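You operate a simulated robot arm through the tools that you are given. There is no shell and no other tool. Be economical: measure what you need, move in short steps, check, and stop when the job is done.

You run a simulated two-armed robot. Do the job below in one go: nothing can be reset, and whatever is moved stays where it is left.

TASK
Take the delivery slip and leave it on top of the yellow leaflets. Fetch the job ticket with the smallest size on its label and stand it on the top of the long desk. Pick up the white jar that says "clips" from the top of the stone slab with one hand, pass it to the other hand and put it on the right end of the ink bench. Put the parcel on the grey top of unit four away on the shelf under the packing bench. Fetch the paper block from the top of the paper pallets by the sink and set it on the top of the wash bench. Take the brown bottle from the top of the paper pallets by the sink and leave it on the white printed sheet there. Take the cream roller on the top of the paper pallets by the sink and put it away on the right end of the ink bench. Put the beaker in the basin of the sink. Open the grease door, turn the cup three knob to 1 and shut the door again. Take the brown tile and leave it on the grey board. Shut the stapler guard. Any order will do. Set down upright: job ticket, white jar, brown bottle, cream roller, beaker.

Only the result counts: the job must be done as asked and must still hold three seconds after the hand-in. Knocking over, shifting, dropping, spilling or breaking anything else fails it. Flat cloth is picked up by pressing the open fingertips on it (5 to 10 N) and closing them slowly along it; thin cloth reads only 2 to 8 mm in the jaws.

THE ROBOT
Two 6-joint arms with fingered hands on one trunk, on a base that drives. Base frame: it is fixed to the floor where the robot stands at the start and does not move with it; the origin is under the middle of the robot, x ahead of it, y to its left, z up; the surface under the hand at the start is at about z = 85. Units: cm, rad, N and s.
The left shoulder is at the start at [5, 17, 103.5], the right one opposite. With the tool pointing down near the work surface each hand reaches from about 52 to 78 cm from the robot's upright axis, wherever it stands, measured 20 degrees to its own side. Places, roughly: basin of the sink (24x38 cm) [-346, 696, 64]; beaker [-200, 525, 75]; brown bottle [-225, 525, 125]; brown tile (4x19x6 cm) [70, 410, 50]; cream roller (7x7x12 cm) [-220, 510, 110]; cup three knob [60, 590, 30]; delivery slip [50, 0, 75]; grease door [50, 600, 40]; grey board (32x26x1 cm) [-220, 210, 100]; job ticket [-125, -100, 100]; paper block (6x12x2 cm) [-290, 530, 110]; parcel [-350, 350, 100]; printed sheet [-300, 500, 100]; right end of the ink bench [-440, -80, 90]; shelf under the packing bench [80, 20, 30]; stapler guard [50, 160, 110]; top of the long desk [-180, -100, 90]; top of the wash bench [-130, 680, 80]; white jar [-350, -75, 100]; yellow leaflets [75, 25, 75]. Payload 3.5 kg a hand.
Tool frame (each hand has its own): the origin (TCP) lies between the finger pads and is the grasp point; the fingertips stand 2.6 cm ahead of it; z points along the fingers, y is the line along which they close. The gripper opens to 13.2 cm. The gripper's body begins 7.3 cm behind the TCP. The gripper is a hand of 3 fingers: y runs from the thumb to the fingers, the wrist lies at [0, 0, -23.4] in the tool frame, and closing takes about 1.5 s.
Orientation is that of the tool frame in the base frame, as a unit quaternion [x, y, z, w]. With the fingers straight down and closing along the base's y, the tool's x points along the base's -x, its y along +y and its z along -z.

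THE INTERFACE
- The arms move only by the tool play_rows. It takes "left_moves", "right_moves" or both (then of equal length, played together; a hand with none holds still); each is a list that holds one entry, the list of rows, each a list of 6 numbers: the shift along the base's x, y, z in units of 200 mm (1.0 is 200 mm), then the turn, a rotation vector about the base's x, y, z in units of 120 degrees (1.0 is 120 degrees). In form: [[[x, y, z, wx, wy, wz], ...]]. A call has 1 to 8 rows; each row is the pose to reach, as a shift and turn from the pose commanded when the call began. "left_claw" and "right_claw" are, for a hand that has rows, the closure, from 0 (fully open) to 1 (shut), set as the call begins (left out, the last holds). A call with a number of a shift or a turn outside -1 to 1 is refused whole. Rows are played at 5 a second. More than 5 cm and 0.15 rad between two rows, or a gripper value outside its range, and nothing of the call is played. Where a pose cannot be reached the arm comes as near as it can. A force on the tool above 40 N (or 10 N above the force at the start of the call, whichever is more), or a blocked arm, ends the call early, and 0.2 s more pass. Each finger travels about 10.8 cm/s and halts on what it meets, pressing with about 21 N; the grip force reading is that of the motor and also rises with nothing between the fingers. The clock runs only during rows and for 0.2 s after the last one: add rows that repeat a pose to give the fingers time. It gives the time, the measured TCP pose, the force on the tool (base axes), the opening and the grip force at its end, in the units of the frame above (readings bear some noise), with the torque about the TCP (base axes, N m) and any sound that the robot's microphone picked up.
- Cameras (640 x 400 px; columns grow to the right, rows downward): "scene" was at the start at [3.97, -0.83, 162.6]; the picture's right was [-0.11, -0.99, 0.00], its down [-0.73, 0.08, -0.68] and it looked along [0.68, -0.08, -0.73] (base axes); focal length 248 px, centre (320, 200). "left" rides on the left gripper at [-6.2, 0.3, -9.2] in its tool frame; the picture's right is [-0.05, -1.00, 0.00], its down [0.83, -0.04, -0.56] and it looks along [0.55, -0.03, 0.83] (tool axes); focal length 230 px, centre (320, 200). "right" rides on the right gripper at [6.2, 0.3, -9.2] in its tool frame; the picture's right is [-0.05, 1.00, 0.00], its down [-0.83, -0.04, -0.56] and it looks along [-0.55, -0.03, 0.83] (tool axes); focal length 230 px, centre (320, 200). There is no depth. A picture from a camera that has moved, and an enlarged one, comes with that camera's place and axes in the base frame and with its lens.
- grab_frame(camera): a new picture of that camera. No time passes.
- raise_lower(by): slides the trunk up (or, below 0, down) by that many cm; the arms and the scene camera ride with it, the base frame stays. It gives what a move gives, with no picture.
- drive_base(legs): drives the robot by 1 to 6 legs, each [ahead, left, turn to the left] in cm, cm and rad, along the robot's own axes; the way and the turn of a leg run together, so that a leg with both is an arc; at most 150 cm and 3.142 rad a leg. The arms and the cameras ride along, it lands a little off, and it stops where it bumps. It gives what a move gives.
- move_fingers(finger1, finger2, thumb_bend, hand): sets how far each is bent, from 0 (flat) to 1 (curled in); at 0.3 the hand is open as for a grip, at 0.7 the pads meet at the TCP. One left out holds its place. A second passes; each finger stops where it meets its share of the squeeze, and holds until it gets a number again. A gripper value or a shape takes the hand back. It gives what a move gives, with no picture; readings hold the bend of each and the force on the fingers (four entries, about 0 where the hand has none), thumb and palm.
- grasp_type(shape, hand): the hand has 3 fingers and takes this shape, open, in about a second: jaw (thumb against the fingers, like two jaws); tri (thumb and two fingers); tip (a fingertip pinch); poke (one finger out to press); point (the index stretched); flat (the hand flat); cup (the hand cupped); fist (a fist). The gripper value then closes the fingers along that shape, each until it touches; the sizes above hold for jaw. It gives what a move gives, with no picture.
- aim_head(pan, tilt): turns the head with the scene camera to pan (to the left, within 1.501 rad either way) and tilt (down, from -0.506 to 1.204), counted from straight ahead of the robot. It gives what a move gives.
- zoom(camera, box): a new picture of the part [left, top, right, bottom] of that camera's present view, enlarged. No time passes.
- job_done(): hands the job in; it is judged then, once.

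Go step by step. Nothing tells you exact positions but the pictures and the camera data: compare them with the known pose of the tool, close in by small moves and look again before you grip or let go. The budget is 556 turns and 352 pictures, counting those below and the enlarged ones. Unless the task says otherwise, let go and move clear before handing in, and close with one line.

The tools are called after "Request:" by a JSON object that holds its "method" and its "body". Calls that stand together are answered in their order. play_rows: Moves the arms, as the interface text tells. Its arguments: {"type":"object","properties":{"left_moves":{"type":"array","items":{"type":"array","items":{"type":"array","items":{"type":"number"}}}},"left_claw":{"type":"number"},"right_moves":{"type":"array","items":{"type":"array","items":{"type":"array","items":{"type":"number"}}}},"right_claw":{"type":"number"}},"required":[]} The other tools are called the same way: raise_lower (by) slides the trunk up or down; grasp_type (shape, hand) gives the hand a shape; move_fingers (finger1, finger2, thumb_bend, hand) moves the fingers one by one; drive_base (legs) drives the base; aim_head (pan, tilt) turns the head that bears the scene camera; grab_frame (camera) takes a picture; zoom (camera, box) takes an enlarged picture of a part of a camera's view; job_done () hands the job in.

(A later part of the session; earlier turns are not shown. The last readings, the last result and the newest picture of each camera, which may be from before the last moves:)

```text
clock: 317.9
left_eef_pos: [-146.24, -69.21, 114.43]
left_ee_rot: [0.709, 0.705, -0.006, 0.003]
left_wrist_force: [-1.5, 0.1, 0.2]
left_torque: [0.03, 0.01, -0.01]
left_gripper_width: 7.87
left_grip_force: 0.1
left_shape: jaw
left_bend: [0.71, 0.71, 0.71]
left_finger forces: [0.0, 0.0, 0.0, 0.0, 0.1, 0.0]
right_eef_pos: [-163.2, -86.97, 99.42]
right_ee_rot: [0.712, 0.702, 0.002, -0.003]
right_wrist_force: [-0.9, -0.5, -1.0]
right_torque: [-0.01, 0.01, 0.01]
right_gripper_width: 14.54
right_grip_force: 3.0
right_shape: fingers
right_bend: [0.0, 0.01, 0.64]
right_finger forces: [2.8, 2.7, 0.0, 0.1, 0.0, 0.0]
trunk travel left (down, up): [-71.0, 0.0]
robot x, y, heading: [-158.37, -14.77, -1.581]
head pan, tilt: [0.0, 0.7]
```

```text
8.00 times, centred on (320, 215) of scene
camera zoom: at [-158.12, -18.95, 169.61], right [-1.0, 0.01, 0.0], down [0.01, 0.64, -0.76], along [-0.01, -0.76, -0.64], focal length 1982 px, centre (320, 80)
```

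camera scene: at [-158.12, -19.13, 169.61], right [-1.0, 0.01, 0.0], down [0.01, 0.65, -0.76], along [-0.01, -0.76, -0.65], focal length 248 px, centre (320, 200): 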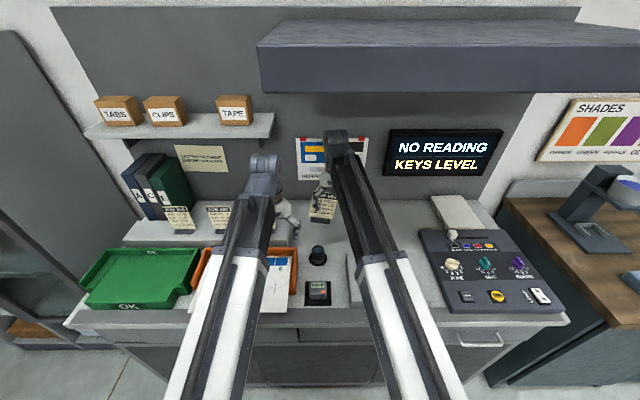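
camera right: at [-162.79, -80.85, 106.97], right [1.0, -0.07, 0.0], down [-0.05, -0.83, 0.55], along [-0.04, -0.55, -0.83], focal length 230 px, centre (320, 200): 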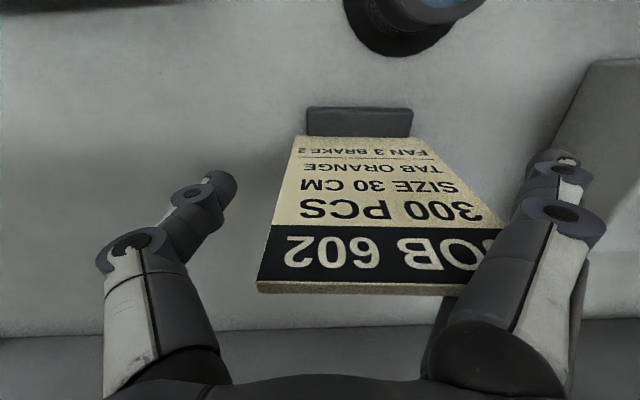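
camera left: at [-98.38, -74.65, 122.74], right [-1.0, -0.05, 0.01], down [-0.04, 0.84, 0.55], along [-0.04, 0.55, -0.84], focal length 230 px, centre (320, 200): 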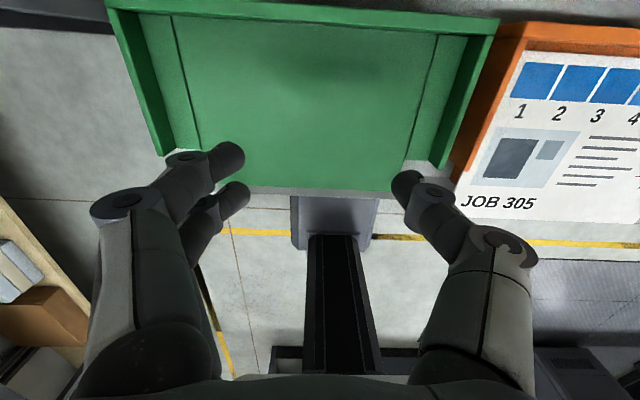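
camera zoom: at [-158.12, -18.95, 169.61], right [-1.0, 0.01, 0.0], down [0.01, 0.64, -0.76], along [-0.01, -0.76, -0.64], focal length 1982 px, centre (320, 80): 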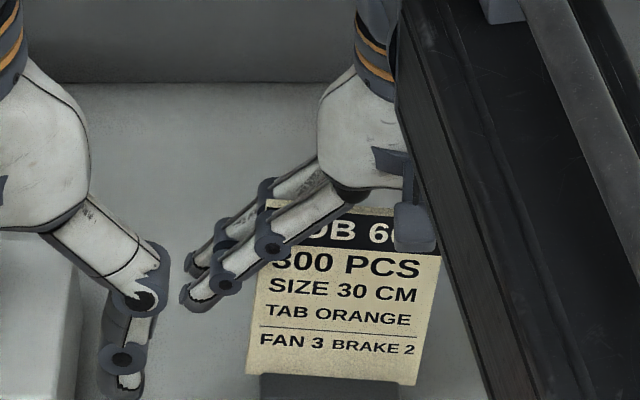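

It lifts with the hand, so I need a second hand. I'll raise it, grip its base block with the tilted left hand (as with the jar), then free the right hand.

Request:
{"method": "play_rows", "body": {"right_moves": [[[0, 0.05, 0.15, 0, 0, 0], [0, 0.1, 0.3, 0, 0, 0], [0, 0.15, 0.42, 0, 0, 0]]]}}

Request:
{"method": "play_rows", "body": {"left_moves": [[[0.1, 0.05, 0, -0.065, 0, 0], [0.2, 0.1, 0, -0.13, 0, 0], [0.25, 0.1, -0.1, -0.195, 0, 0], [0.25, 0.1, -0.25, -0.26, 0, 0], [0.25, 0.1, -0.4, -0.325, 0, 0], [0.25, 0.1, -0.55, -0.39, 0, 0], [0.25, 0.1, -0.7, -0.455, 0, 0]]], "left_claw": 0.2}}

Request:
{"method": "grab_frame", "body": {"camera": "left"}}

Request:
{"method": "grab_frame", "body": {"camera": "right"}}

```text
clock: 318.7
left_eef_pos: [-146.2, -69.17, 114.44]
left_ee_rot: [0.71, 0.705, -0.007, 0.002]
left_wrist_force: [-0.1, 0.7, 0.2]
left_torque: [0.02, 0.02, -0.03]
left_gripper_width: 7.87
left_grip_force: 0.0
left_shape: jaw
left_bend: [0.71, 0.71, 0.71]
left_finger forces: [0.0, 0.1, 0.0, 0.0, 0.1, 0.0]
right_eef_pos: [-163.35, -83.82, 107.81]
right_ee_rot: [0.712, 0.702, 0.0, -0.003]
right_wrist_force: [-0.5, -0.8, -0.9]
right_torque: [-0.01, 0.05, -0.02]
right_gripper_width: 14.52
right_grip_force: 2.8
right_shape: fingers
right_bend: [0.0, 0.01, 0.64]
right_finger forces: [2.8, 2.7, 0.1, 0.1, 0.0, 0.0]
trunk travel left (down, up): [-71.0, 0.0]
robot x, y, heading: [-157.78, -14.73, -1.58]
head pan, tilt: [0.0, 0.7]
```

```text
clock: 320.3
left_eef_pos: [-141.13, -79.87, 98.15]
left_ee_rot: [0.63, 0.617, -0.332, 0.335]
left_wrist_force: [-1.0, -14.6, 36.1]
left_torque: [0.71, -2.43, -0.97]
left_gripper_width: 10.53
left_grip_force: 0.0
left_shape: jaw
left_bend: [0.59, 0.59, 0.56]
left_finger forces: [0.0, 38.3, 0.0, 0.0, 0.0, 0.0]
left hand out of reach, approached as far as the arm can: row 3, 4, 5, 6, 7
right_eef_pos: [-163.56, -83.69, 107.94]
right_ee_rot: [0.712, 0.703, 0.001, -0.002]
right_wrist_force: [-0.7, -0.1, -1.2]
right_torque: [-0.01, -0.01, -0.03]
right_gripper_width: 14.51
right_grip_force: 2.4
right_shape: fingers
right_bend: [0.0, 0.01, 0.64]
right_finger forces: [2.8, 2.8, 0.0, 0.0, 0.1, 0.1]
trunk travel left (down, up): [-71.0, 0.0]
robot x, y, heading: [-158.24, -14.89, -1.581]
head pan, tilt: [0.0, 0.7]
```

```text
183 pictures are left
camera left: at [-140.74, -75.61, 108.52], right [-1.0, -0.01, 0.03], down [-0.03, 0.92, -0.38], along [-0.02, -0.38, -0.92], focal length 230 px, centre (320, 200)
```

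left: 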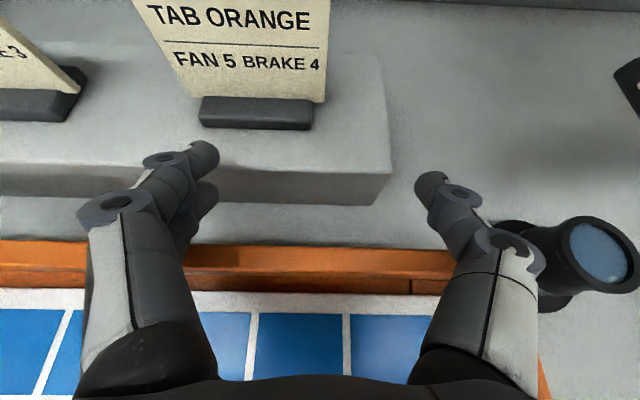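

```text
182 pictures are left
camera right: at [-163.04, -77.66, 117.27], right [1.0, -0.07, 0.0], down [-0.05, -0.83, 0.55], along [-0.04, -0.55, -0.83], focal length 230 px, centre (320, 200)
```

right: 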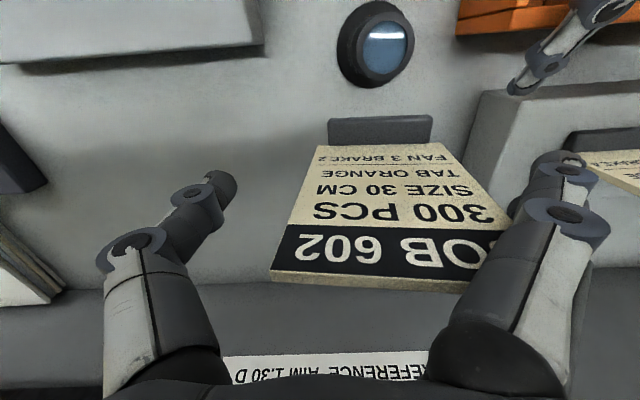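

The left finger is pressing on the ledge; raise it at once.

Request:
{"method": "play_rows", "body": {"left_moves": [[[0, 0, 0.1, 0, 0, 0], [0, 0, 0.25, 0, 0, 0], [0, 0, 0.45, 0, 0, 0]]]}}

Request:
{"method": "drive_base", "body": {"legs": [[-17, 0, 0]]}}

Request:
{"method": "grab_frame", "body": {"camera": "left"}}

Request:
{"method": "grab_frame", "body": {"camera": "scene"}}

```text
clock: 321.1
left_eef_pos: [-141.12, -81.14, 106.68]
left_ee_rot: [0.629, 0.624, -0.328, 0.327]
left_wrist_force: [0.4, -0.4, -0.1]
left_torque: [-0.03, 0.03, -0.01]
left_gripper_width: 10.56
left_grip_force: 0.1
left_shape: jaw
left_bend: [0.59, 0.59, 0.56]
left_finger forces: [0.1, 0.0, 0.0, 0.0, 0.0, 0.0]
left hand out of reach, approached as far as the arm can: row 1, 2, 3
right_eef_pos: [-163.21, -83.87, 107.74]
right_ee_rot: [0.712, 0.702, 0.001, -0.003]
right_wrist_force: [0.6, -0.2, -1.0]
right_torque: [-0.02, 0.05, -0.01]
right_gripper_width: 14.53
right_grip_force: 3.0
right_shape: fingers
right_bend: [0.0, 0.01, 0.64]
right_finger forces: [2.8, 2.6, 0.1, 0.0, 0.1, 0.0]
trunk travel left (down, up): [-71.0, 0.0]
robot x, y, heading: [-158.11, -14.22, -1.578]
head pan, tilt: [0.0, 0.7]
```

```text
clock: 322.6
left_eef_pos: [-141.02, -64.12, 106.58]
left_ee_rot: [0.629, 0.624, -0.328, 0.328]
left_wrist_force: [-0.2, 0.7, -0.2]
left_torque: [0.03, 0.04, -0.02]
left_gripper_width: 10.56
left_grip_force: 0.0
left_shape: jaw
left_bend: [0.59, 0.59, 0.56]
left_finger forces: [0.1, 0.1, 0.1, 0.0, 0.0, 0.0]
right_eef_pos: [-163.16, -66.89, 107.81]
right_ee_rot: [0.712, 0.702, 0.001, -0.002]
right_wrist_force: [0.1, -0.2, -0.9]
right_torque: [0.01, 0.02, 0.0]
right_gripper_width: 14.5
right_grip_force: 3.2
right_shape: fingers
right_bend: [0.0, 0.0, 0.64]
right_finger forces: [2.8, 2.7, 0.1, 0.0, 0.0, 0.1]
trunk travel left (down, up): [-71.0, 0.0]
robot x, y, heading: [-157.94, 2.24, -1.583]
head pan, tilt: [0.0, 0.7]
```

```text
181 pictures are left
camera left: at [-140.54, -60.04, 116.92], right [-1.0, -0.02, 0.04], down [-0.03, 0.93, -0.37], along [-0.03, -0.37, -0.93], focal length 230 px, centre (320, 200)
```

left: 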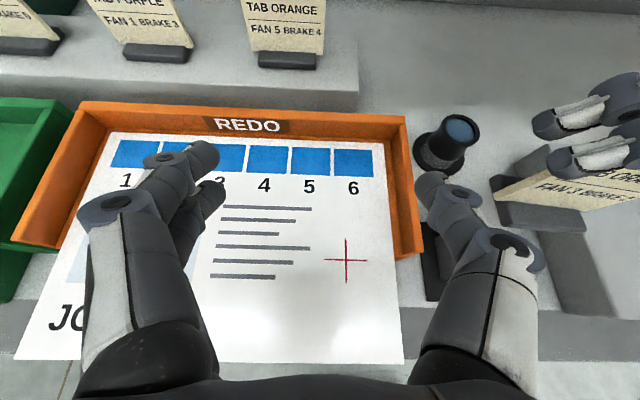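

```text
180 pictures are left
camera scene: at [-157.98, -1.75, 169.62], right [-1.0, 0.01, 0.0], down [0.01, 0.64, -0.77], along [-0.01, -0.77, -0.64], focal length 248 px, centre (320, 200)
```

scene: 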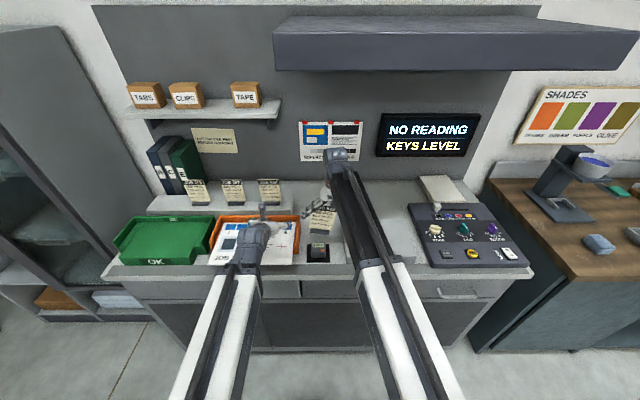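

Others are undisturbed. Back off further so the ticket is in front of the desk edge, then bring the left hand underneath and up around the base.

Request:
{"method": "drive_base", "body": {"legs": [[-16, 0, 0]]}}

Request:
{"method": "play_rows", "body": {"left_moves": [[[0, 0.02, -0.2, 0, 0, 0], [0, 0.02, -0.4, 0, 0, 0], [0, 0.02, -0.6, 0, 0, 0], [0, 0.02, -0.8, 0, 0, 0]]], "right_moves": [[[0.05, 0, 0, 0, 0, 0], [0.1, 0, 0, 0, 0, 0], [0.15, 0, 0, 0, 0, 0], [0.2, 0, 0, 0, 0, 0]]]}}

Request:
{"method": "grab_frame", "body": {"camera": "left"}}

Request:
{"method": "grab_frame", "body": {"camera": "right"}}

```text
clock: 324.0
left_eef_pos: [-140.79, -47.69, 106.56]
left_ee_rot: [0.63, 0.622, -0.33, 0.326]
left_wrist_force: [0.4, 1.3, -0.4]
left_torque: [-0.02, -0.02, 0.0]
left_gripper_width: 10.58
left_grip_force: 0.1
left_shape: jaw
left_bend: [0.59, 0.59, 0.56]
left_finger forces: [0.0, 0.0, 0.1, 0.0, 0.0, 0.1]
right_eef_pos: [-163.1, -50.53, 107.84]
right_ee_rot: [0.712, 0.702, 0.001, -0.002]
right_wrist_force: [0.1, 0.2, -0.6]
right_torque: [-0.02, 0.01, -0.02]
right_gripper_width: 14.5
right_grip_force: 2.7
right_shape: fingers
right_bend: [0.0, 0.0, 0.64]
right_finger forces: [2.9, 2.8, 0.0, 0.0, 0.1, 0.1]
trunk travel left (down, up): [-71.0, 0.0]
robot x, y, heading: [-157.93, 18.29, -1.578]
head pan, tilt: [0.0, 0.7]
```

```text
clock: 325.0
left_eef_pos: [-140.95, -47.51, 90.35]
left_ee_rot: [0.631, 0.623, -0.329, 0.326]
left_wrist_force: [-0.5, -0.3, 0.5]
left_torque: [-0.02, -0.02, -0.03]
left_gripper_width: 10.54
left_grip_force: 0.0
left_shape: jaw
left_bend: [0.59, 0.59, 0.56]
left_finger forces: [0.0, 0.1, 0.0, 0.0, 0.1, 0.0]
right_eef_pos: [-159.08, -50.64, 107.77]
right_ee_rot: [0.713, 0.701, 0.001, -0.002]
right_wrist_force: [0.1, 0.4, -1.2]
right_torque: [-0.02, 0.05, 0.03]
right_gripper_width: 14.48
right_grip_force: 2.4
right_shape: fingers
right_bend: [0.0, 0.0, 0.64]
right_finger forces: [2.7, 2.8, 0.0, 0.0, 0.0, 0.0]
trunk travel left (down, up): [-71.0, 0.0]
robot x, y, heading: [-157.93, 18.86, -1.58]
head pan, tilt: [0.0, 0.7]
```

```text
179 pictures are left
camera left: at [-140.42, -43.58, 100.73], right [-1.0, -0.02, 0.04], down [-0.03, 0.93, -0.37], along [-0.03, -0.37, -0.93], focal length 230 px, centre (320, 200)
```

left: 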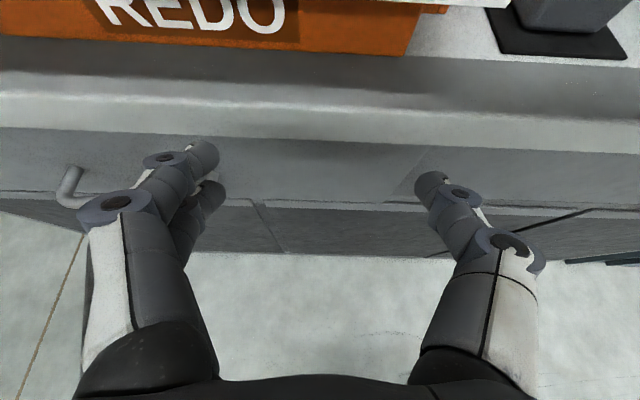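

```text
178 pictures are left
camera right: at [-158.67, -44.56, 117.02], right [1.0, -0.07, 0.0], down [-0.05, -0.83, 0.55], along [-0.04, -0.55, -0.83], focal length 230 px, centre (320, 200)
```

right: 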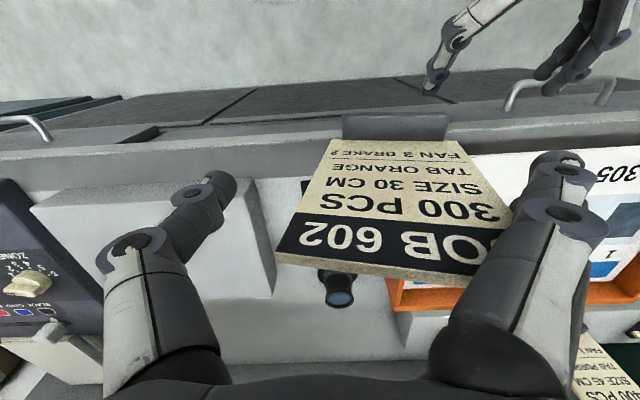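

Base block centre is about (-153.8,-49.6,100.5). Slide the left hand below it, then rise around it.

Request:
{"method": "play_rows", "body": {"left_moves": [[[-0.2, 0, 0, 0, 0, 0], [-0.4, 0, 0, 0, 0, 0], [-0.64, -0.02, 0, 0, 0, 0], [-0.64, -0.035, 0.15, 0, 0, 0], [-0.64, -0.045, 0.3, 0, 0, 0]]]}}

Request:
{"method": "grab_frame", "body": {"camera": "left"}}

Request:
{"method": "grab_frame", "body": {"camera": "right"}}

```text
clock: 326.2
left_eef_pos: [-153.59, -48.41, 96.51]
left_ee_rot: [0.63, 0.623, -0.329, 0.327]
left_wrist_force: [-0.3, -0.1, 0.3]
left_torque: [0.03, 0.02, -0.02]
left_gripper_width: 10.56
left_grip_force: 0.1
left_shape: jaw
left_bend: [0.59, 0.59, 0.56]
left_finger forces: [0.0, 0.0, 0.0, 0.0, 0.0, 0.0]
right_eef_pos: [-159.0, -50.64, 107.78]
right_ee_rot: [0.713, 0.702, 0.001, -0.003]
right_wrist_force: [0.6, 0.4, -0.7]
right_torque: [0.0, 0.05, -0.01]
right_gripper_width: 14.51
right_grip_force: 3.1
right_shape: fingers
right_bend: [0.0, 0.0, 0.64]
right_finger forces: [2.9, 2.9, 0.0, 0.1, 0.1, 0.0]
trunk travel left (down, up): [-71.0, 0.0]
robot x, y, heading: [-157.93, 19.08, -1.584]
head pan, tilt: [0.0, 0.7]
```

```text
177 pictures are left
camera left: at [-153.19, -44.44, 106.81], right [-1.0, -0.02, 0.04], down [-0.03, 0.93, -0.37], along [-0.03, -0.37, -0.93], focal length 230 px, centre (320, 200)
```

left: 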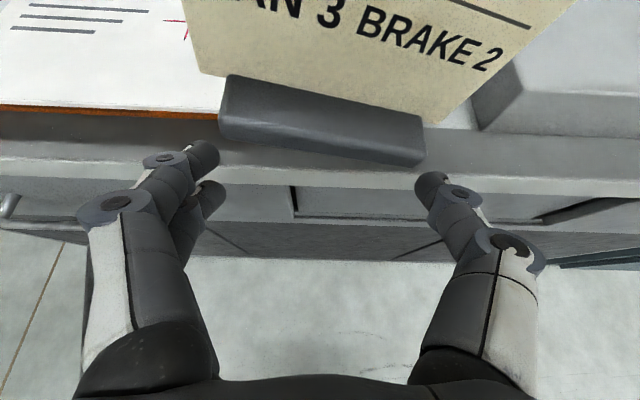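

```text
176 pictures are left
camera right: at [-158.69, -44.53, 117.03], right [1.0, -0.07, 0.0], down [-0.05, -0.83, 0.55], along [-0.04, -0.55, -0.83], focal length 230 px, centre (320, 200)
```

right: 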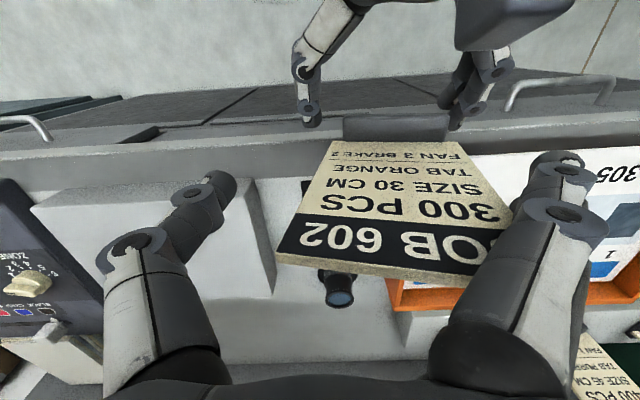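

The ticket hangs tilted by 14°. Level it by rolling the right hand, keeping the base in place.

Request:
{"method": "play_rows", "body": {"right_moves": [[[0.045, 0, 0.025, 0, 0.06, 0], [0.09, 0, 0.05, 0, 0.117, 0]]]}}

Request:
{"method": "grab_frame", "body": {"camera": "left"}}

```text
clock: 326.8
left_eef_pos: [-153.54, -48.42, 96.37]
left_ee_rot: [0.631, 0.622, -0.33, 0.326]
left_wrist_force: [-0.1, -0.4, 0.1]
left_torque: [0.0, -0.01, -0.01]
left_gripper_width: 10.54
left_grip_force: 0.1
left_shape: jaw
left_bend: [0.59, 0.59, 0.56]
left_finger forces: [0.0, 0.0, 0.0, 0.0, 0.0, 0.1]
right_eef_pos: [-157.28, -50.63, 108.75]
right_ee_rot: [0.707, 0.696, -0.085, -0.089]
right_wrist_force: [0.1, 0.0, -1.3]
right_torque: [0.03, 0.05, 0.04]
right_gripper_width: 14.51
right_grip_force: 2.9
right_shape: fingers
right_bend: [0.0, 0.0, 0.64]
right_finger forces: [2.9, 2.9, 0.1, 0.0, 0.0, 0.0]
trunk travel left (down, up): [-71.0, 0.0]
robot x, y, heading: [-157.45, 18.83, -1.576]
head pan, tilt: [0.0, 0.7]
```

```text
175 pictures are left
camera left: at [-153.17, -44.46, 106.79], right [-1.0, -0.02, 0.04], down [-0.03, 0.93, -0.37], along [-0.03, -0.37, -0.93], focal length 230 px, centre (320, 200)
```

left: 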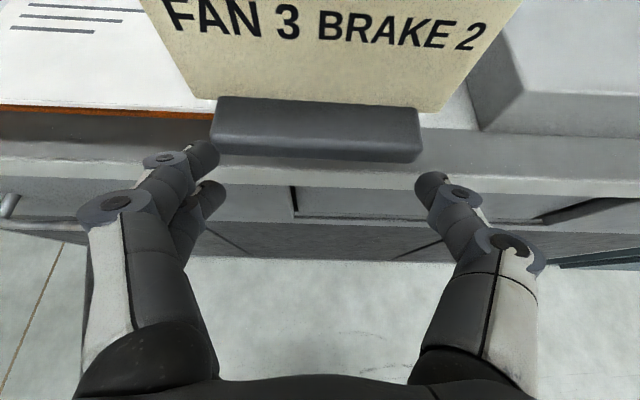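

Level now. Raise the left hand 4.7 cm so the pads straddle the base block.

Request:
{"method": "play_rows", "body": {"left_moves": [[[0, 0, 0.08, 0, 0, 0], [0.005, 0, 0.16, 0, 0, 0], [0.01, 0, 0.235, 0, 0, 0]]]}}

Request:
{"method": "grab_frame", "body": {"camera": "left"}}

```text
clock: 327.6
left_eef_pos: [-153.45, -48.35, 101.15]
left_ee_rot: [0.63, 0.624, -0.329, 0.326]
left_wrist_force: [0.3, -0.1, 0.4]
left_torque: [0.0, -0.03, 0.02]
left_gripper_width: 10.55
left_grip_force: 0.0
left_shape: jaw
left_bend: [0.59, 0.59, 0.56]
left_finger forces: [0.0, 0.0, 0.0, 0.0, 0.1, 0.0]
right_eef_pos: [-157.23, -50.68, 108.74]
right_ee_rot: [0.707, 0.696, -0.086, -0.089]
right_wrist_force: [-0.7, 0.1, -0.5]
right_torque: [-0.02, 0.02, 0.01]
right_gripper_width: 14.49
right_grip_force: 2.8
right_shape: fingers
right_bend: [0.0, 0.0, 0.64]
right_finger forces: [2.9, 2.9, 0.0, 0.1, 0.0, 0.0]
trunk travel left (down, up): [-71.0, 0.0]
robot x, y, heading: [-158.08, 19.21, -1.575]
head pan, tilt: [0.0, 0.7]
```

```text
174 pictures are left
camera left: at [-152.98, -44.34, 111.45], right [-1.0, -0.02, 0.04], down [-0.03, 0.93, -0.37], along [-0.03, -0.37, -0.93], focal length 230 px, centre (320, 200)
```

left: 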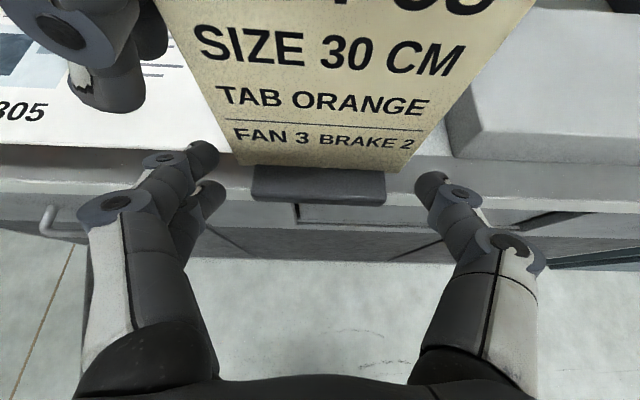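

The base is right between the pads. Close the left hand.

Request:
{"method": "play_rows", "body": {"left_moves": [[[0, 0, -0.02, 0, 0, 0], [0, 0, -0.02, 0, 0, 0], [0, 0, -0.02, 0, 0, 0], [0, 0, -0.02, 0, 0, 0], [0, 0, -0.02, 0, 0, 0]]], "left_claw": 1}}

Request:
{"method": "grab_frame", "body": {"camera": "left"}}

```text
clock: 328.8
left_eef_pos: [-153.39, -48.3, 100.7]
left_ee_rot: [0.63, 0.623, -0.329, 0.326]
left_wrist_force: [1.3, 1.0, 0.1]
left_torque: [-0.04, 0.21, 0.03]
left_gripper_width: 6.64
left_grip_force: 20.6
left_shape: jaw
left_bend: [0.72, 0.74, 0.7]
left_finger forces: [10.3, 9.3, 0.0, 0.0, 18.9, 0.0]
right_eef_pos: [-157.24, -50.77, 108.8]
right_ee_rot: [0.706, 0.697, -0.087, -0.088]
right_wrist_force: [-1.6, -1.3, 0.9]
right_torque: [0.02, -0.09, -0.04]
right_gripper_width: 14.5
right_grip_force: 2.7
right_shape: fingers
right_bend: [0.0, 0.0, 0.64]
right_finger forces: [2.7, 3.3, 0.1, 0.1, 0.1, 0.1]
trunk travel left (down, up): [-71.0, 0.0]
robot x, y, heading: [-157.88, 18.83, -1.58]
head pan, tilt: [0.0, 0.7]
```

```text
173 pictures are left
camera left: at [-153.02, -44.37, 111.06], right [-1.0, -0.02, 0.04], down [-0.03, 0.93, -0.37], along [-0.03, -0.37, -0.93], focal length 230 px, centre (320, 200)
```

left: 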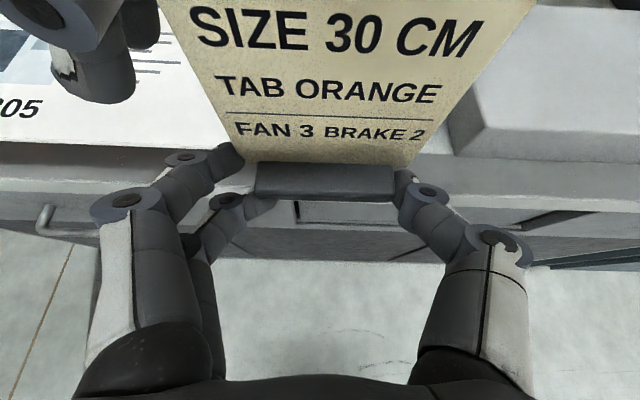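

Firm left grip (even forces). Now pull the ticket down out of the right fingers.

Request:
{"method": "play_rows", "body": {"left_moves": [[[0, 0, -0.05, 0, 0, 0], [0, 0, -0.15, 0, 0, 0], [0, 0, -0.3, 0, 0, 0], [0, 0, -0.45, 0, 0, 0]]]}}

Request:
{"method": "grab_frame", "body": {"camera": "left"}}

Request:
{"method": "grab_frame", "body": {"camera": "right"}}

```text
clock: 329.8
left_eef_pos: [-153.46, -48.39, 91.94]
left_ee_rot: [0.63, 0.623, -0.33, 0.326]
left_wrist_force: [0.2, 0.5, -0.3]
left_torque: [0.02, 0.02, -0.01]
left_gripper_width: 5.42
left_grip_force: 21.2
left_shape: jaw
left_bend: [0.71, 0.77, 0.72]
left_finger forces: [12.7, 0.0, 0.0, 0.0, 13.3, 0.0]
right_eef_pos: [-157.18, -50.66, 108.77]
right_ee_rot: [0.707, 0.697, -0.086, -0.089]
right_wrist_force: [1.1, 0.1, 0.6]
right_torque: [-0.04, 0.02, 0.01]
right_gripper_width: 14.49
right_grip_force: 0.1
right_shape: fingers
right_bend: [0.0, 0.0, 0.64]
right_finger forces: [0.1, 0.0, 0.1, 0.1, 0.0, 0.0]
trunk travel left (down, up): [-71.0, 0.0]
robot x, y, heading: [-157.77, 19.0, -1.579]
head pan, tilt: [0.0, 0.7]
```

```text
172 pictures are left
camera left: at [-152.99, -44.36, 102.22], right [-1.0, -0.02, 0.04], down [-0.03, 0.93, -0.37], along [-0.03, -0.37, -0.93], focal length 230 px, centre (320, 200)
```

left: 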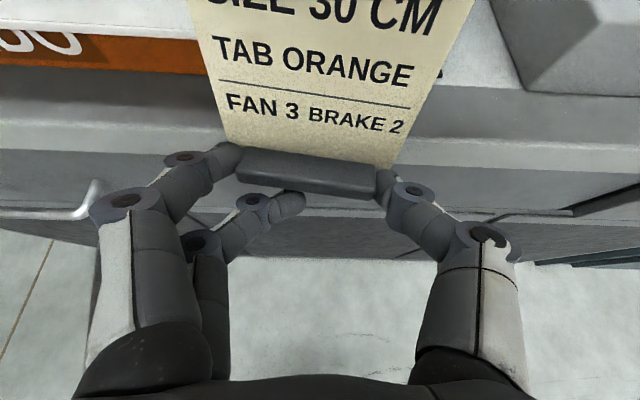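

```text
171 pictures are left
camera right: at [-154.61, -44.51, 117.67], right [0.97, -0.07, -0.24], down [0.08, -0.83, 0.55], along [-0.24, -0.55, -0.8], focal length 230 px, centre (320, 200)
```

right: 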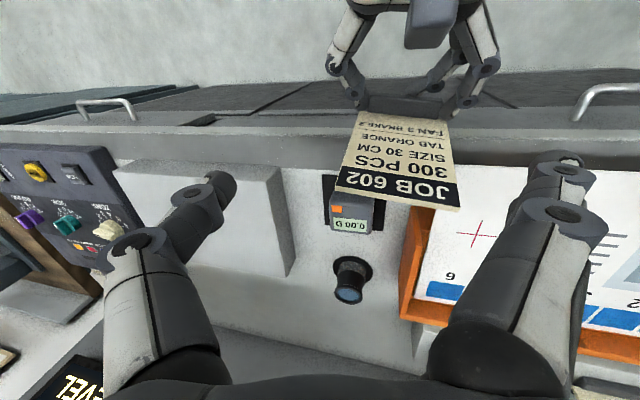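

The ticket is free and held by the left hand. Its low fingers would hinder setting down, so I'll take the card from above with the right hand, yawed 90° so it pinches the faces. First move the right hand aside, unroll and yaw it.

Request:
{"method": "play_rows", "body": {"right_moves": [[[-0.15, 0, 0, 0, -0.03, 0], [-0.35, 0, 0.02, 0, -0.06, 0], [-0.55, 0, 0.02, 0, -0.09, 0], [-0.75, 0, 0.02, 0, -0.117, 0]]], "right_claw": 0.5}}

Request:
{"method": "play_rows", "body": {"right_moves": [[[0, 0, 0, 0, 0, 0.07], [0, 0, 0, 0, 0, 0.14], [0, 0, 0, 0, 0, 0.21], [0, 0, 0, 0, 0, 0.28], [0, 0, 0, 0, 0, 0.35], [0, 0, 0, 0, 0, 0.42], [0, 0, 0, 0, 0, 0.49], [0, 0, 0, 0, 0, 0.56]]]}}

Request:
{"method": "play_rows", "body": {"right_moves": [[[0, 0, 0, 0, 0, 0.07], [0, 0, 0, 0, 0, 0.14], [0, 0, 0, 0, 0, 0.19]]]}}

Request:
{"method": "grab_frame", "body": {"camera": "right"}}

```text
clock: 330.8
left_eef_pos: [-153.4, -48.33, 91.96]
left_ee_rot: [0.631, 0.622, -0.33, 0.326]
left_wrist_force: [-0.3, 0.2, -0.6]
left_torque: [0.06, 0.0, 0.0]
left_gripper_width: 5.4
left_grip_force: 21.1
left_shape: jaw
left_bend: [0.71, 0.77, 0.72]
left_finger forces: [12.7, 0.1, 0.1, 0.1, 13.2, 0.1]
right_eef_pos: [-172.37, -50.85, 109.05]
right_ee_rot: [0.712, 0.702, 0.001, -0.002]
right_wrist_force: [-0.9, -0.2, 0.3]
right_torque: [-0.02, 0.0, -0.04]
right_gripper_width: 6.66
right_grip_force: 0.0
right_shape: jaw
right_bend: [0.73, 0.73, 0.7]
right_finger forces: [0.0, 0.0, 0.1, 0.0, 0.0, 0.1]
trunk travel left (down, up): [-71.0, 0.0]
robot x, y, heading: [-157.84, 18.56, -1.58]
head pan, tilt: [0.0, 0.7]
```

```text
clock: 332.6
left_eef_pos: [-153.28, -48.38, 91.91]
left_ee_rot: [0.63, 0.623, -0.329, 0.328]
left_wrist_force: [-0.8, 0.3, 0.1]
left_torque: [0.05, 0.0, 0.02]
left_gripper_width: 5.39
left_grip_force: 20.4
left_shape: jaw
left_bend: [0.71, 0.77, 0.72]
left_finger forces: [12.8, 0.0, 0.1, 0.0, 13.3, 0.0]
right_eef_pos: [-172.32, -50.66, 109.09]
right_ee_rot: [0.203, 0.979, -0.001, -0.002]
right_wrist_force: [-0.7, -0.4, -0.3]
right_torque: [0.01, -0.03, 0.01]
right_gripper_width: 6.64
right_grip_force: 0.0
right_shape: jaw
right_bend: [0.73, 0.73, 0.7]
right_finger forces: [0.0, 0.1, 0.0, 0.0, 0.1, 0.0]
trunk travel left (down, up): [-71.0, 0.0]
robot x, y, heading: [-157.94, 18.61, -1.578]
head pan, tilt: [0.0, 0.7]
```

```text
clock: 333.4
left_eef_pos: [-153.49, -48.27, 91.89]
left_ee_rot: [0.63, 0.623, -0.329, 0.328]
left_wrist_force: [0.0, 0.3, -0.3]
left_torque: [0.04, 0.01, 0.0]
left_gripper_width: 5.42
left_grip_force: 20.8
left_shape: jaw
left_bend: [0.71, 0.77, 0.72]
left_finger forces: [12.7, 0.0, 0.1, 0.0, 13.3, 0.0]
right_eef_pos: [-171.54, -50.57, 109.08]
right_ee_rot: [0.038, 0.999, -0.002, -0.004]
right_wrist_force: [-1.0, 0.6, 0.4]
right_torque: [-0.03, 0.0, -0.02]
right_gripper_width: 6.67
right_grip_force: 0.2
right_shape: jaw
right_bend: [0.73, 0.73, 0.7]
right_finger forces: [0.0, 0.0, 0.1, 0.1, 0.0, 0.1]
right hand out of reach, approached as far as the arm can: row 3
trunk travel left (down, up): [-71.0, 0.0]
robot x, y, heading: [-157.86, 18.77, -1.579]
head pan, tilt: [0.0, 0.7]
```

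```text
170 pictures are left
camera right: at [-177.54, -49.73, 118.38], right [0.13, 0.99, 0.0], down [0.83, -0.1, 0.55], along [0.54, -0.07, -0.84], focal length 230 px, centre (320, 200)
```

right: 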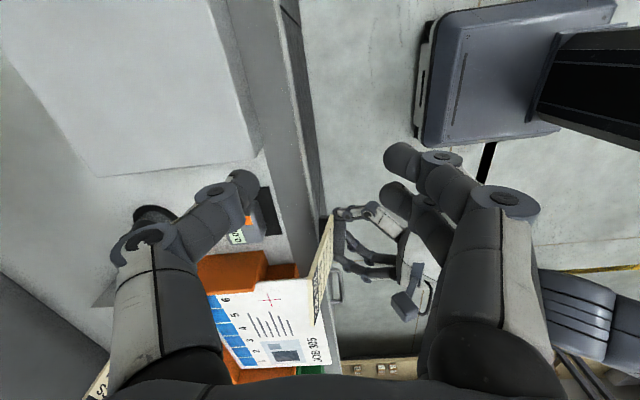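

Yawed. Move the right hand over the card and look.

Request:
{"method": "play_rows", "body": {"right_moves": [[[0.2, 0, 0, 0, 0, 0.0], [0.4, 0, 0, 0, 0, 0.02], [0.6, 0, 0, 0, 0, 0.03], [0.75, 0, 0, 0, 0, 0.03]]]}}

Request:
{"method": "grab_frame", "body": {"camera": "right"}}

Request:
{"method": "zoom", "body": {"camera": "scene", "box": [240, 160, 400, 300]}}

```text
clock: 334.4
left_eef_pos: [-153.39, -48.33, 91.95]
left_ee_rot: [0.63, 0.623, -0.329, 0.327]
left_wrist_force: [-0.6, 0.7, -0.4]
left_torque: [0.01, 0.03, 0.03]
left_gripper_width: 5.41
left_grip_force: 21.4
left_shape: jaw
left_bend: [0.71, 0.77, 0.72]
left_finger forces: [12.6, 0.0, 0.0, 0.1, 13.3, 0.0]
right_eef_pos: [-156.55, -50.44, 109.09]
right_ee_rot: [0.007, 1.0, -0.001, -0.005]
right_wrist_force: [-0.2, 0.8, -0.2]
right_torque: [0.02, -0.02, 0.03]
right_gripper_width: 6.66
right_grip_force: 0.1
right_shape: jaw
right_bend: [0.73, 0.73, 0.7]
right_finger forces: [0.0, 0.0, 0.0, 0.0, 0.1, 0.0]
trunk travel left (down, up): [-71.0, 0.0]
robot x, y, heading: [-157.86, 18.8, -1.582]
head pan, tilt: [0.0, 0.7]
```

```text
169 pictures are left
camera right: at [-162.55, -50.0, 118.39], right [0.07, 1.0, 0.0], down [0.83, -0.05, 0.55], along [0.55, -0.04, -0.84], focal length 230 px, centre (320, 200)
```

right: 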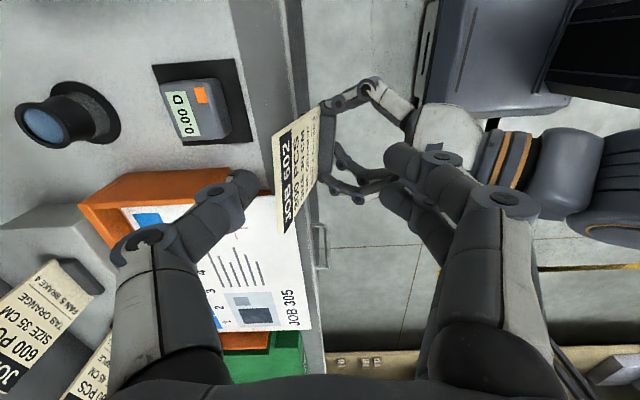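

```text
2.86 times, centred on (320, 230) of scene
camera zoom: at [-157.82, 14.39, 169.62], right [-1.0, 0.01, 0.0], down [0.01, 0.64, -0.76], along [-0.01, -0.76, -0.64], focal length 708 px, centre (320, 114)
```

zoom: 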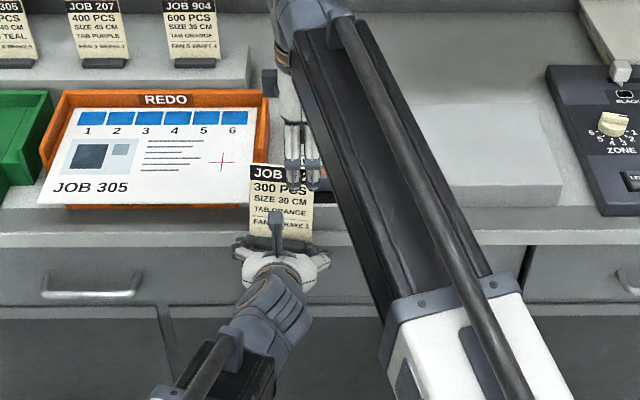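

The card leans about 18° away. I'll pitch the left hand to bring the card upright.

Request:
{"method": "play_rows", "body": {"left_moves": [[[0, 0, 0, -0.05, 0, 0], [0, 0, 0, -0.1, 0, 0], [0, 0, 0, -0.15, 0, 0]]]}}

Request:
{"method": "grab_frame", "body": {"camera": "right"}}

Request:
{"method": "grab_frame", "body": {"camera": "left"}}

```text
clock: 335.2
left_eef_pos: [-153.3, -48.9, 92.93]
left_ee_rot: [0.605, 0.597, -0.373, 0.372]
left_wrist_force: [-0.6, -0.4, -0.3]
left_torque: [0.03, 0.0, 0.01]
left_gripper_width: 5.43
left_grip_force: 20.7
left_shape: jaw
left_bend: [0.71, 0.77, 0.72]
left_finger forces: [12.2, 0.1, 0.0, 0.0, 12.7, 0.0]
left hand out of reach, approached as far as the arm can: row 2, 3
right_eef_pos: [-156.57, -50.48, 109.14]
right_ee_rot: [0.007, 1.0, -0.001, -0.003]
right_wrist_force: [-0.3, 0.1, 0.3]
right_torque: [0.01, 0.0, -0.01]
right_gripper_width: 6.65
right_grip_force: 0.1
right_shape: jaw
right_bend: [0.73, 0.73, 0.7]
right_finger forces: [0.0, 0.1, 0.0, 0.1, 0.0, 0.0]
trunk travel left (down, up): [-71.0, 0.0]
robot x, y, heading: [-157.77, 18.21, -1.579]
head pan, tilt: [0.0, 0.7]
```

```text
167 pictures are left
camera right: at [-162.61, -50.0, 118.4], right [0.07, 1.0, 0.0], down [0.83, -0.05, 0.55], along [0.55, -0.04, -0.84], focal length 230 px, centre (320, 200)
```

right: 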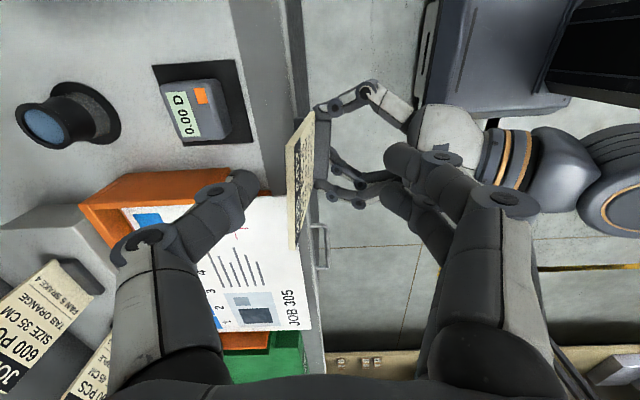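

```text
166 pictures are left
camera left: at [-152.88, -43.43, 102.58], right [-1.0, -0.01, 0.04], down [-0.03, 0.87, -0.5], along [-0.03, -0.5, -0.87], focal length 230 px, centre (320, 200)
```

left: 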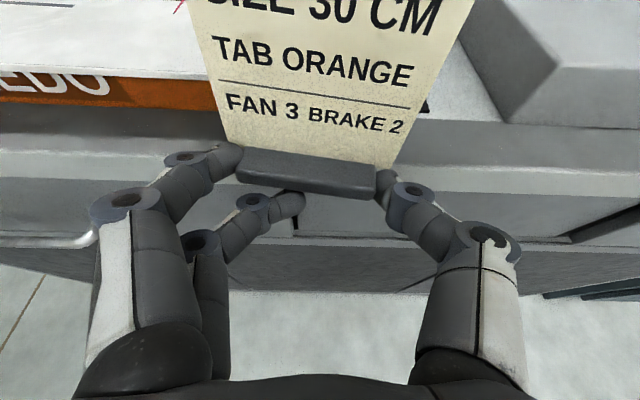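

Lean reduced to about 11°. Align over the card top (−154.2, −52.4) and lower to pinch it.

Request:
{"method": "play_rows", "body": {"right_moves": [[[0.06, -0.045, 0, 0.03, 0, 0], [0.12, -0.09, -0.05, 0.06, 0, 0], [0.12, -0.09, -0.14, 0.06, 0, 0], [0.12, -0.09, -0.22, 0.06, 0, 0]]]}}

Request:
{"method": "grab_frame", "body": {"camera": "right"}}

```text
clock: 336.2
left_eef_pos: [-153.29, -48.87, 93.02]
left_ee_rot: [0.606, 0.596, -0.374, 0.371]
left_wrist_force: [-0.2, 0.5, 0.3]
left_torque: [-0.01, -0.03, 0.0]
left_gripper_width: 5.39
left_grip_force: 21.0
left_shape: jaw
left_bend: [0.71, 0.77, 0.72]
left_finger forces: [12.3, 0.0, 0.0, 0.1, 12.7, 0.0]
right_eef_pos: [-154.9, -49.56, 104.97]
right_ee_rot: [0.008, 0.998, 0.062, -0.004]
right_wrist_force: [0.5, 0.1, 0.7]
right_torque: [0.03, 0.0, 0.0]
right_gripper_width: 6.65
right_grip_force: 0.1
right_shape: jaw
right_bend: [0.73, 0.73, 0.7]
right_finger forces: [0.0, 0.0, 0.0, 0.0, 0.1, 0.1]
right hand out of reach, approached as far as the arm can: row 1, 2, 3, 4
trunk travel left (down, up): [-71.0, 0.0]
robot x, y, heading: [-158.05, 18.57, -1.576]
head pan, tilt: [0.0, 0.7]
```

```text
165 pictures are left
camera right: at [-161.06, -50.27, 114.22], right [0.07, 0.99, 0.12], down [0.83, -0.12, 0.54], along [0.55, 0.07, -0.83], focal length 230 px, centre (320, 200)
```

right: 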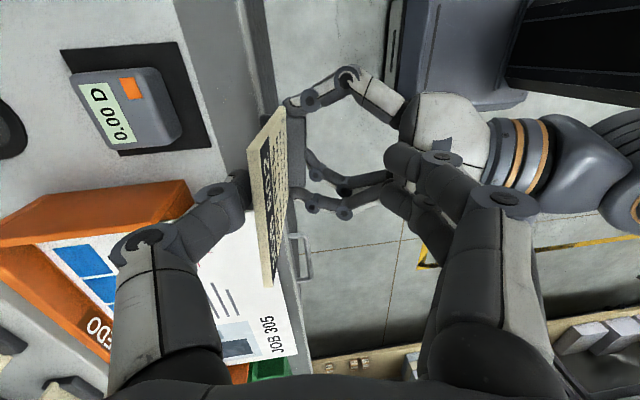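

Remove the tilt to regain reach, and shift −y.

Request:
{"method": "play_rows", "body": {"right_moves": [[[0, 0, 0.03, -0.03, 0, 0], [0, -0.05, 0.03, -0.06, 0, 0], [0, -0.13, 0.03, -0.06, 0, 0]]]}}

Request:
{"method": "grab_frame", "body": {"camera": "right"}}

```text
clock: 337.0
left_eef_pos: [-153.37, -49.04, 92.96]
left_ee_rot: [0.606, 0.596, -0.373, 0.371]
left_wrist_force: [-0.6, 0.3, -0.1]
left_torque: [0.03, 0.0, 0.0]
left_gripper_width: 5.39
left_grip_force: 21.2
left_shape: jaw
left_bend: [0.71, 0.77, 0.72]
left_finger forces: [12.3, 0.1, 0.0, 0.0, 12.8, 0.0]
right_eef_pos: [-155.01, -52.21, 105.47]
right_ee_rot: [0.007, 1.0, -0.002, -0.004]
right_wrist_force: [-0.5, 0.0, -0.3]
right_torque: [-0.03, 0.02, 0.01]
right_gripper_width: 6.67
right_grip_force: 0.0
right_shape: jaw
right_bend: [0.73, 0.73, 0.7]
right_finger forces: [0.1, 0.1, 0.1, 0.0, 0.1, 0.0]
trunk travel left (down, up): [-71.0, 0.0]
robot x, y, heading: [-157.54, 18.79, -1.574]
head pan, tilt: [0.0, 0.7]
```

```text
164 pictures are left
camera right: at [-161.08, -51.68, 114.85], right [0.07, 1.0, 0.0], down [0.83, -0.05, 0.55], along [0.55, -0.04, -0.84], focal length 230 px, centre (320, 200)
```

right: 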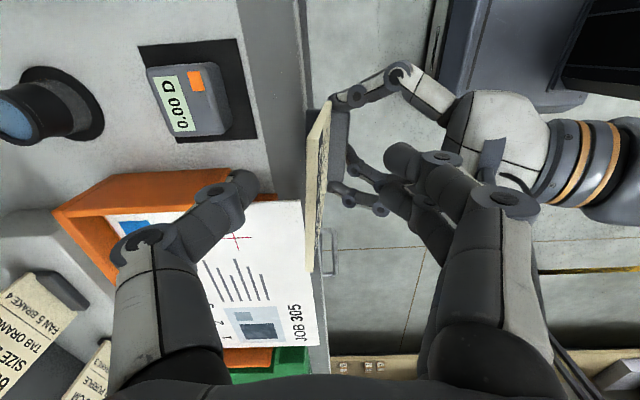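

Card centred. Lower 2.5 cm and close the right hand.

Request:
{"method": "play_rows", "body": {"right_moves": [[[0.02, 0, -0.06, 0, 0, 0], [0.02, 0, -0.12, 0, 0, 0]]]}}

Request:
{"method": "play_rows", "body": {"right_moves": [[[0, 0, 0, 0, 0, 0], [0, 0, 0, 0, 0, 0], [0, 0, 0, 0, 0, 0], [0, 0, 0, 0, 0, 0], [0, 0, 0, 0, 0, 0]]], "right_claw": 1}}

Request:
{"method": "grab_frame", "body": {"camera": "right"}}

```text
clock: 337.6
left_eef_pos: [-153.39, -48.91, 92.91]
left_ee_rot: [0.606, 0.597, -0.373, 0.371]
left_wrist_force: [0.6, -0.5, 0.1]
left_torque: [-0.01, 0.0, 0.0]
left_gripper_width: 5.39
left_grip_force: 20.8
left_shape: jaw
left_bend: [0.71, 0.77, 0.72]
left_finger forces: [12.2, 0.0, 0.0, 0.0, 12.8, 0.0]
right_eef_pos: [-154.69, -52.09, 103.03]
right_ee_rot: [0.007, 1.0, -0.002, -0.003]
right_wrist_force: [-0.7, -0.1, -0.8]
right_torque: [-0.01, 0.0, 0.04]
right_gripper_width: 6.63
right_grip_force: 0.1
right_shape: jaw
right_bend: [0.73, 0.73, 0.7]
right_finger forces: [0.0, 0.0, 0.1, 0.1, 0.0, 0.0]
trunk travel left (down, up): [-71.0, 0.0]
robot x, y, heading: [-157.64, 19.01, -1.578]
head pan, tilt: [0.0, 0.7]
```

```text
clock: 338.8
left_eef_pos: [-153.25, -48.93, 93.05]
left_ee_rot: [0.606, 0.596, -0.373, 0.371]
left_wrist_force: [-1.2, -1.5, 1.3]
left_torque: [-0.02, 0.0, 0.02]
left_gripper_width: 5.4
left_grip_force: 21.7
left_shape: jaw
left_bend: [0.71, 0.77, 0.72]
left_finger forces: [12.0, 0.0, 0.1, 0.0, 12.6, 0.0]
right_eef_pos: [-154.56, -51.97, 102.99]
right_ee_rot: [0.008, 1.0, -0.001, -0.004]
right_wrist_force: [0.7, 0.8, -0.4]
right_torque: [0.07, -0.03, -0.02]
right_gripper_width: 0.1
right_grip_force: 20.8
right_shape: jaw
right_bend: [0.7, 0.7, 0.7]
right_finger forces: [9.4, 9.3, 0.1, 0.0, 18.4, 0.0]
trunk travel left (down, up): [-71.0, 0.0]
robot x, y, heading: [-157.92, 18.84, -1.58]
head pan, tilt: [0.0, 0.7]
```

```text
163 pictures are left
camera right: at [-160.66, -51.58, 112.34], right [0.07, 1.0, 0.0], down [0.83, -0.05, 0.55], along [0.55, -0.04, -0.84], focal length 230 px, centre (320, 200)
```

right: 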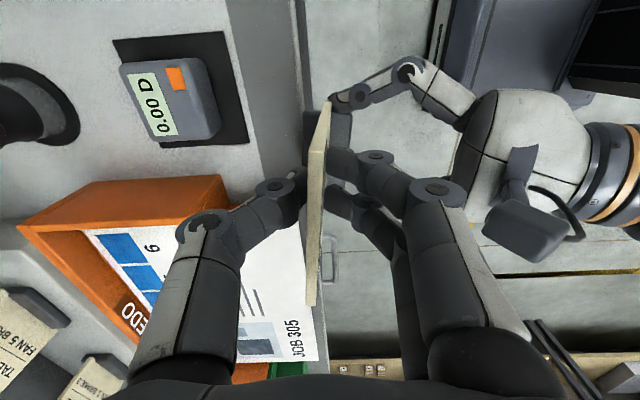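

The right hand pinches the card firmly. Open the left hand and lower it away.

Request:
{"method": "play_rows", "body": {"left_moves": [[[0, 0, 0, 0, 0, 0], [0, 0, 0, 0, 0, 0], [0, 0, 0, 0, 0, 0], [0, 0, 0, 0, 0, 0], [0, 0.02, -0.15, 0, 0, 0], [0, 0.03, -0.35, 0, 0, 0], [0.2, 0.03, -0.4, 0, 0, 0], [0.44, 0.03, -0.4, 0, 0, 0]]], "left_claw": 0.1}}

Request:
{"method": "grab_frame", "body": {"camera": "right"}}

Request:
{"method": "zoom", "body": {"camera": "scene", "box": [240, 160, 400, 260]}}

```text
clock: 340.6
left_eef_pos: [-145.66, -49.92, 87.32]
left_ee_rot: [0.622, 0.599, -0.367, 0.346]
left_wrist_force: [0.5, 0.2, 0.1]
left_torque: [0.04, 0.01, 0.01]
left_gripper_width: 11.87
left_grip_force: 0.0
left_shape: jaw
left_bend: [0.48, 0.48, 0.44]
left_finger forces: [0.0, 0.1, 0.1, 0.0, 0.0, 0.1]
left hand out of reach, approached as far as the arm can: row 5, 6, 7, 8
right_eef_pos: [-154.47, -52.09, 103.09]
right_ee_rot: [0.007, 1.0, -0.001, -0.004]
right_wrist_force: [0.3, -0.6, -0.6]
right_torque: [0.01, 0.0, -0.02]
right_gripper_width: 0.1
right_grip_force: 21.4
right_shape: jaw
right_bend: [0.7, 0.7, 0.7]
right_finger forces: [9.2, 10.1, 0.1, 0.0, 19.3, 0.0]
trunk travel left (down, up): [-71.0, 0.0]
robot x, y, heading: [-157.78, 18.67, -1.58]
head pan, tilt: [0.0, 0.7]
```

```text
162 pictures are left
camera right: at [-160.66, -51.65, 112.3], right [0.07, 1.0, 0.0], down [0.83, -0.05, 0.55], along [0.55, -0.04, -0.84], focal length 230 px, centre (320, 200)
```

right: 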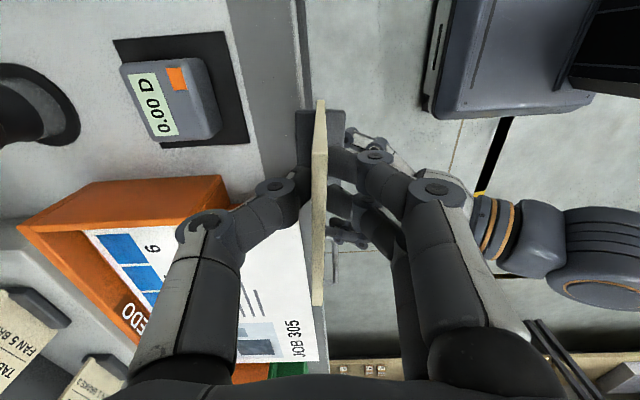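

```text
4.00 times, centred on (320, 210) of scene
camera zoom: at [-157.83, 14.29, 169.61], right [-1.0, 0.01, 0.0], down [0.01, 0.64, -0.76], along [-0.01, -0.76, -0.64], focal length 991 px, centre (320, 160)
```

zoom: 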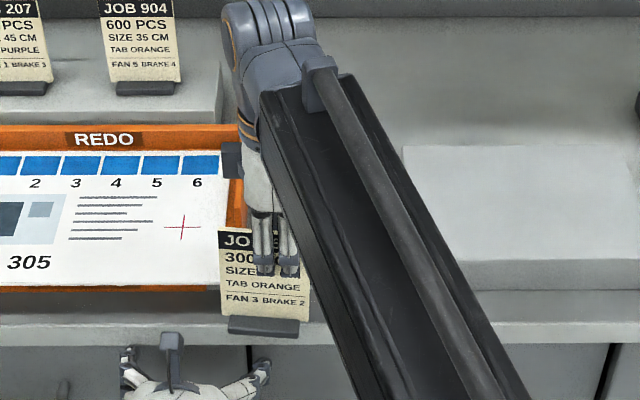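

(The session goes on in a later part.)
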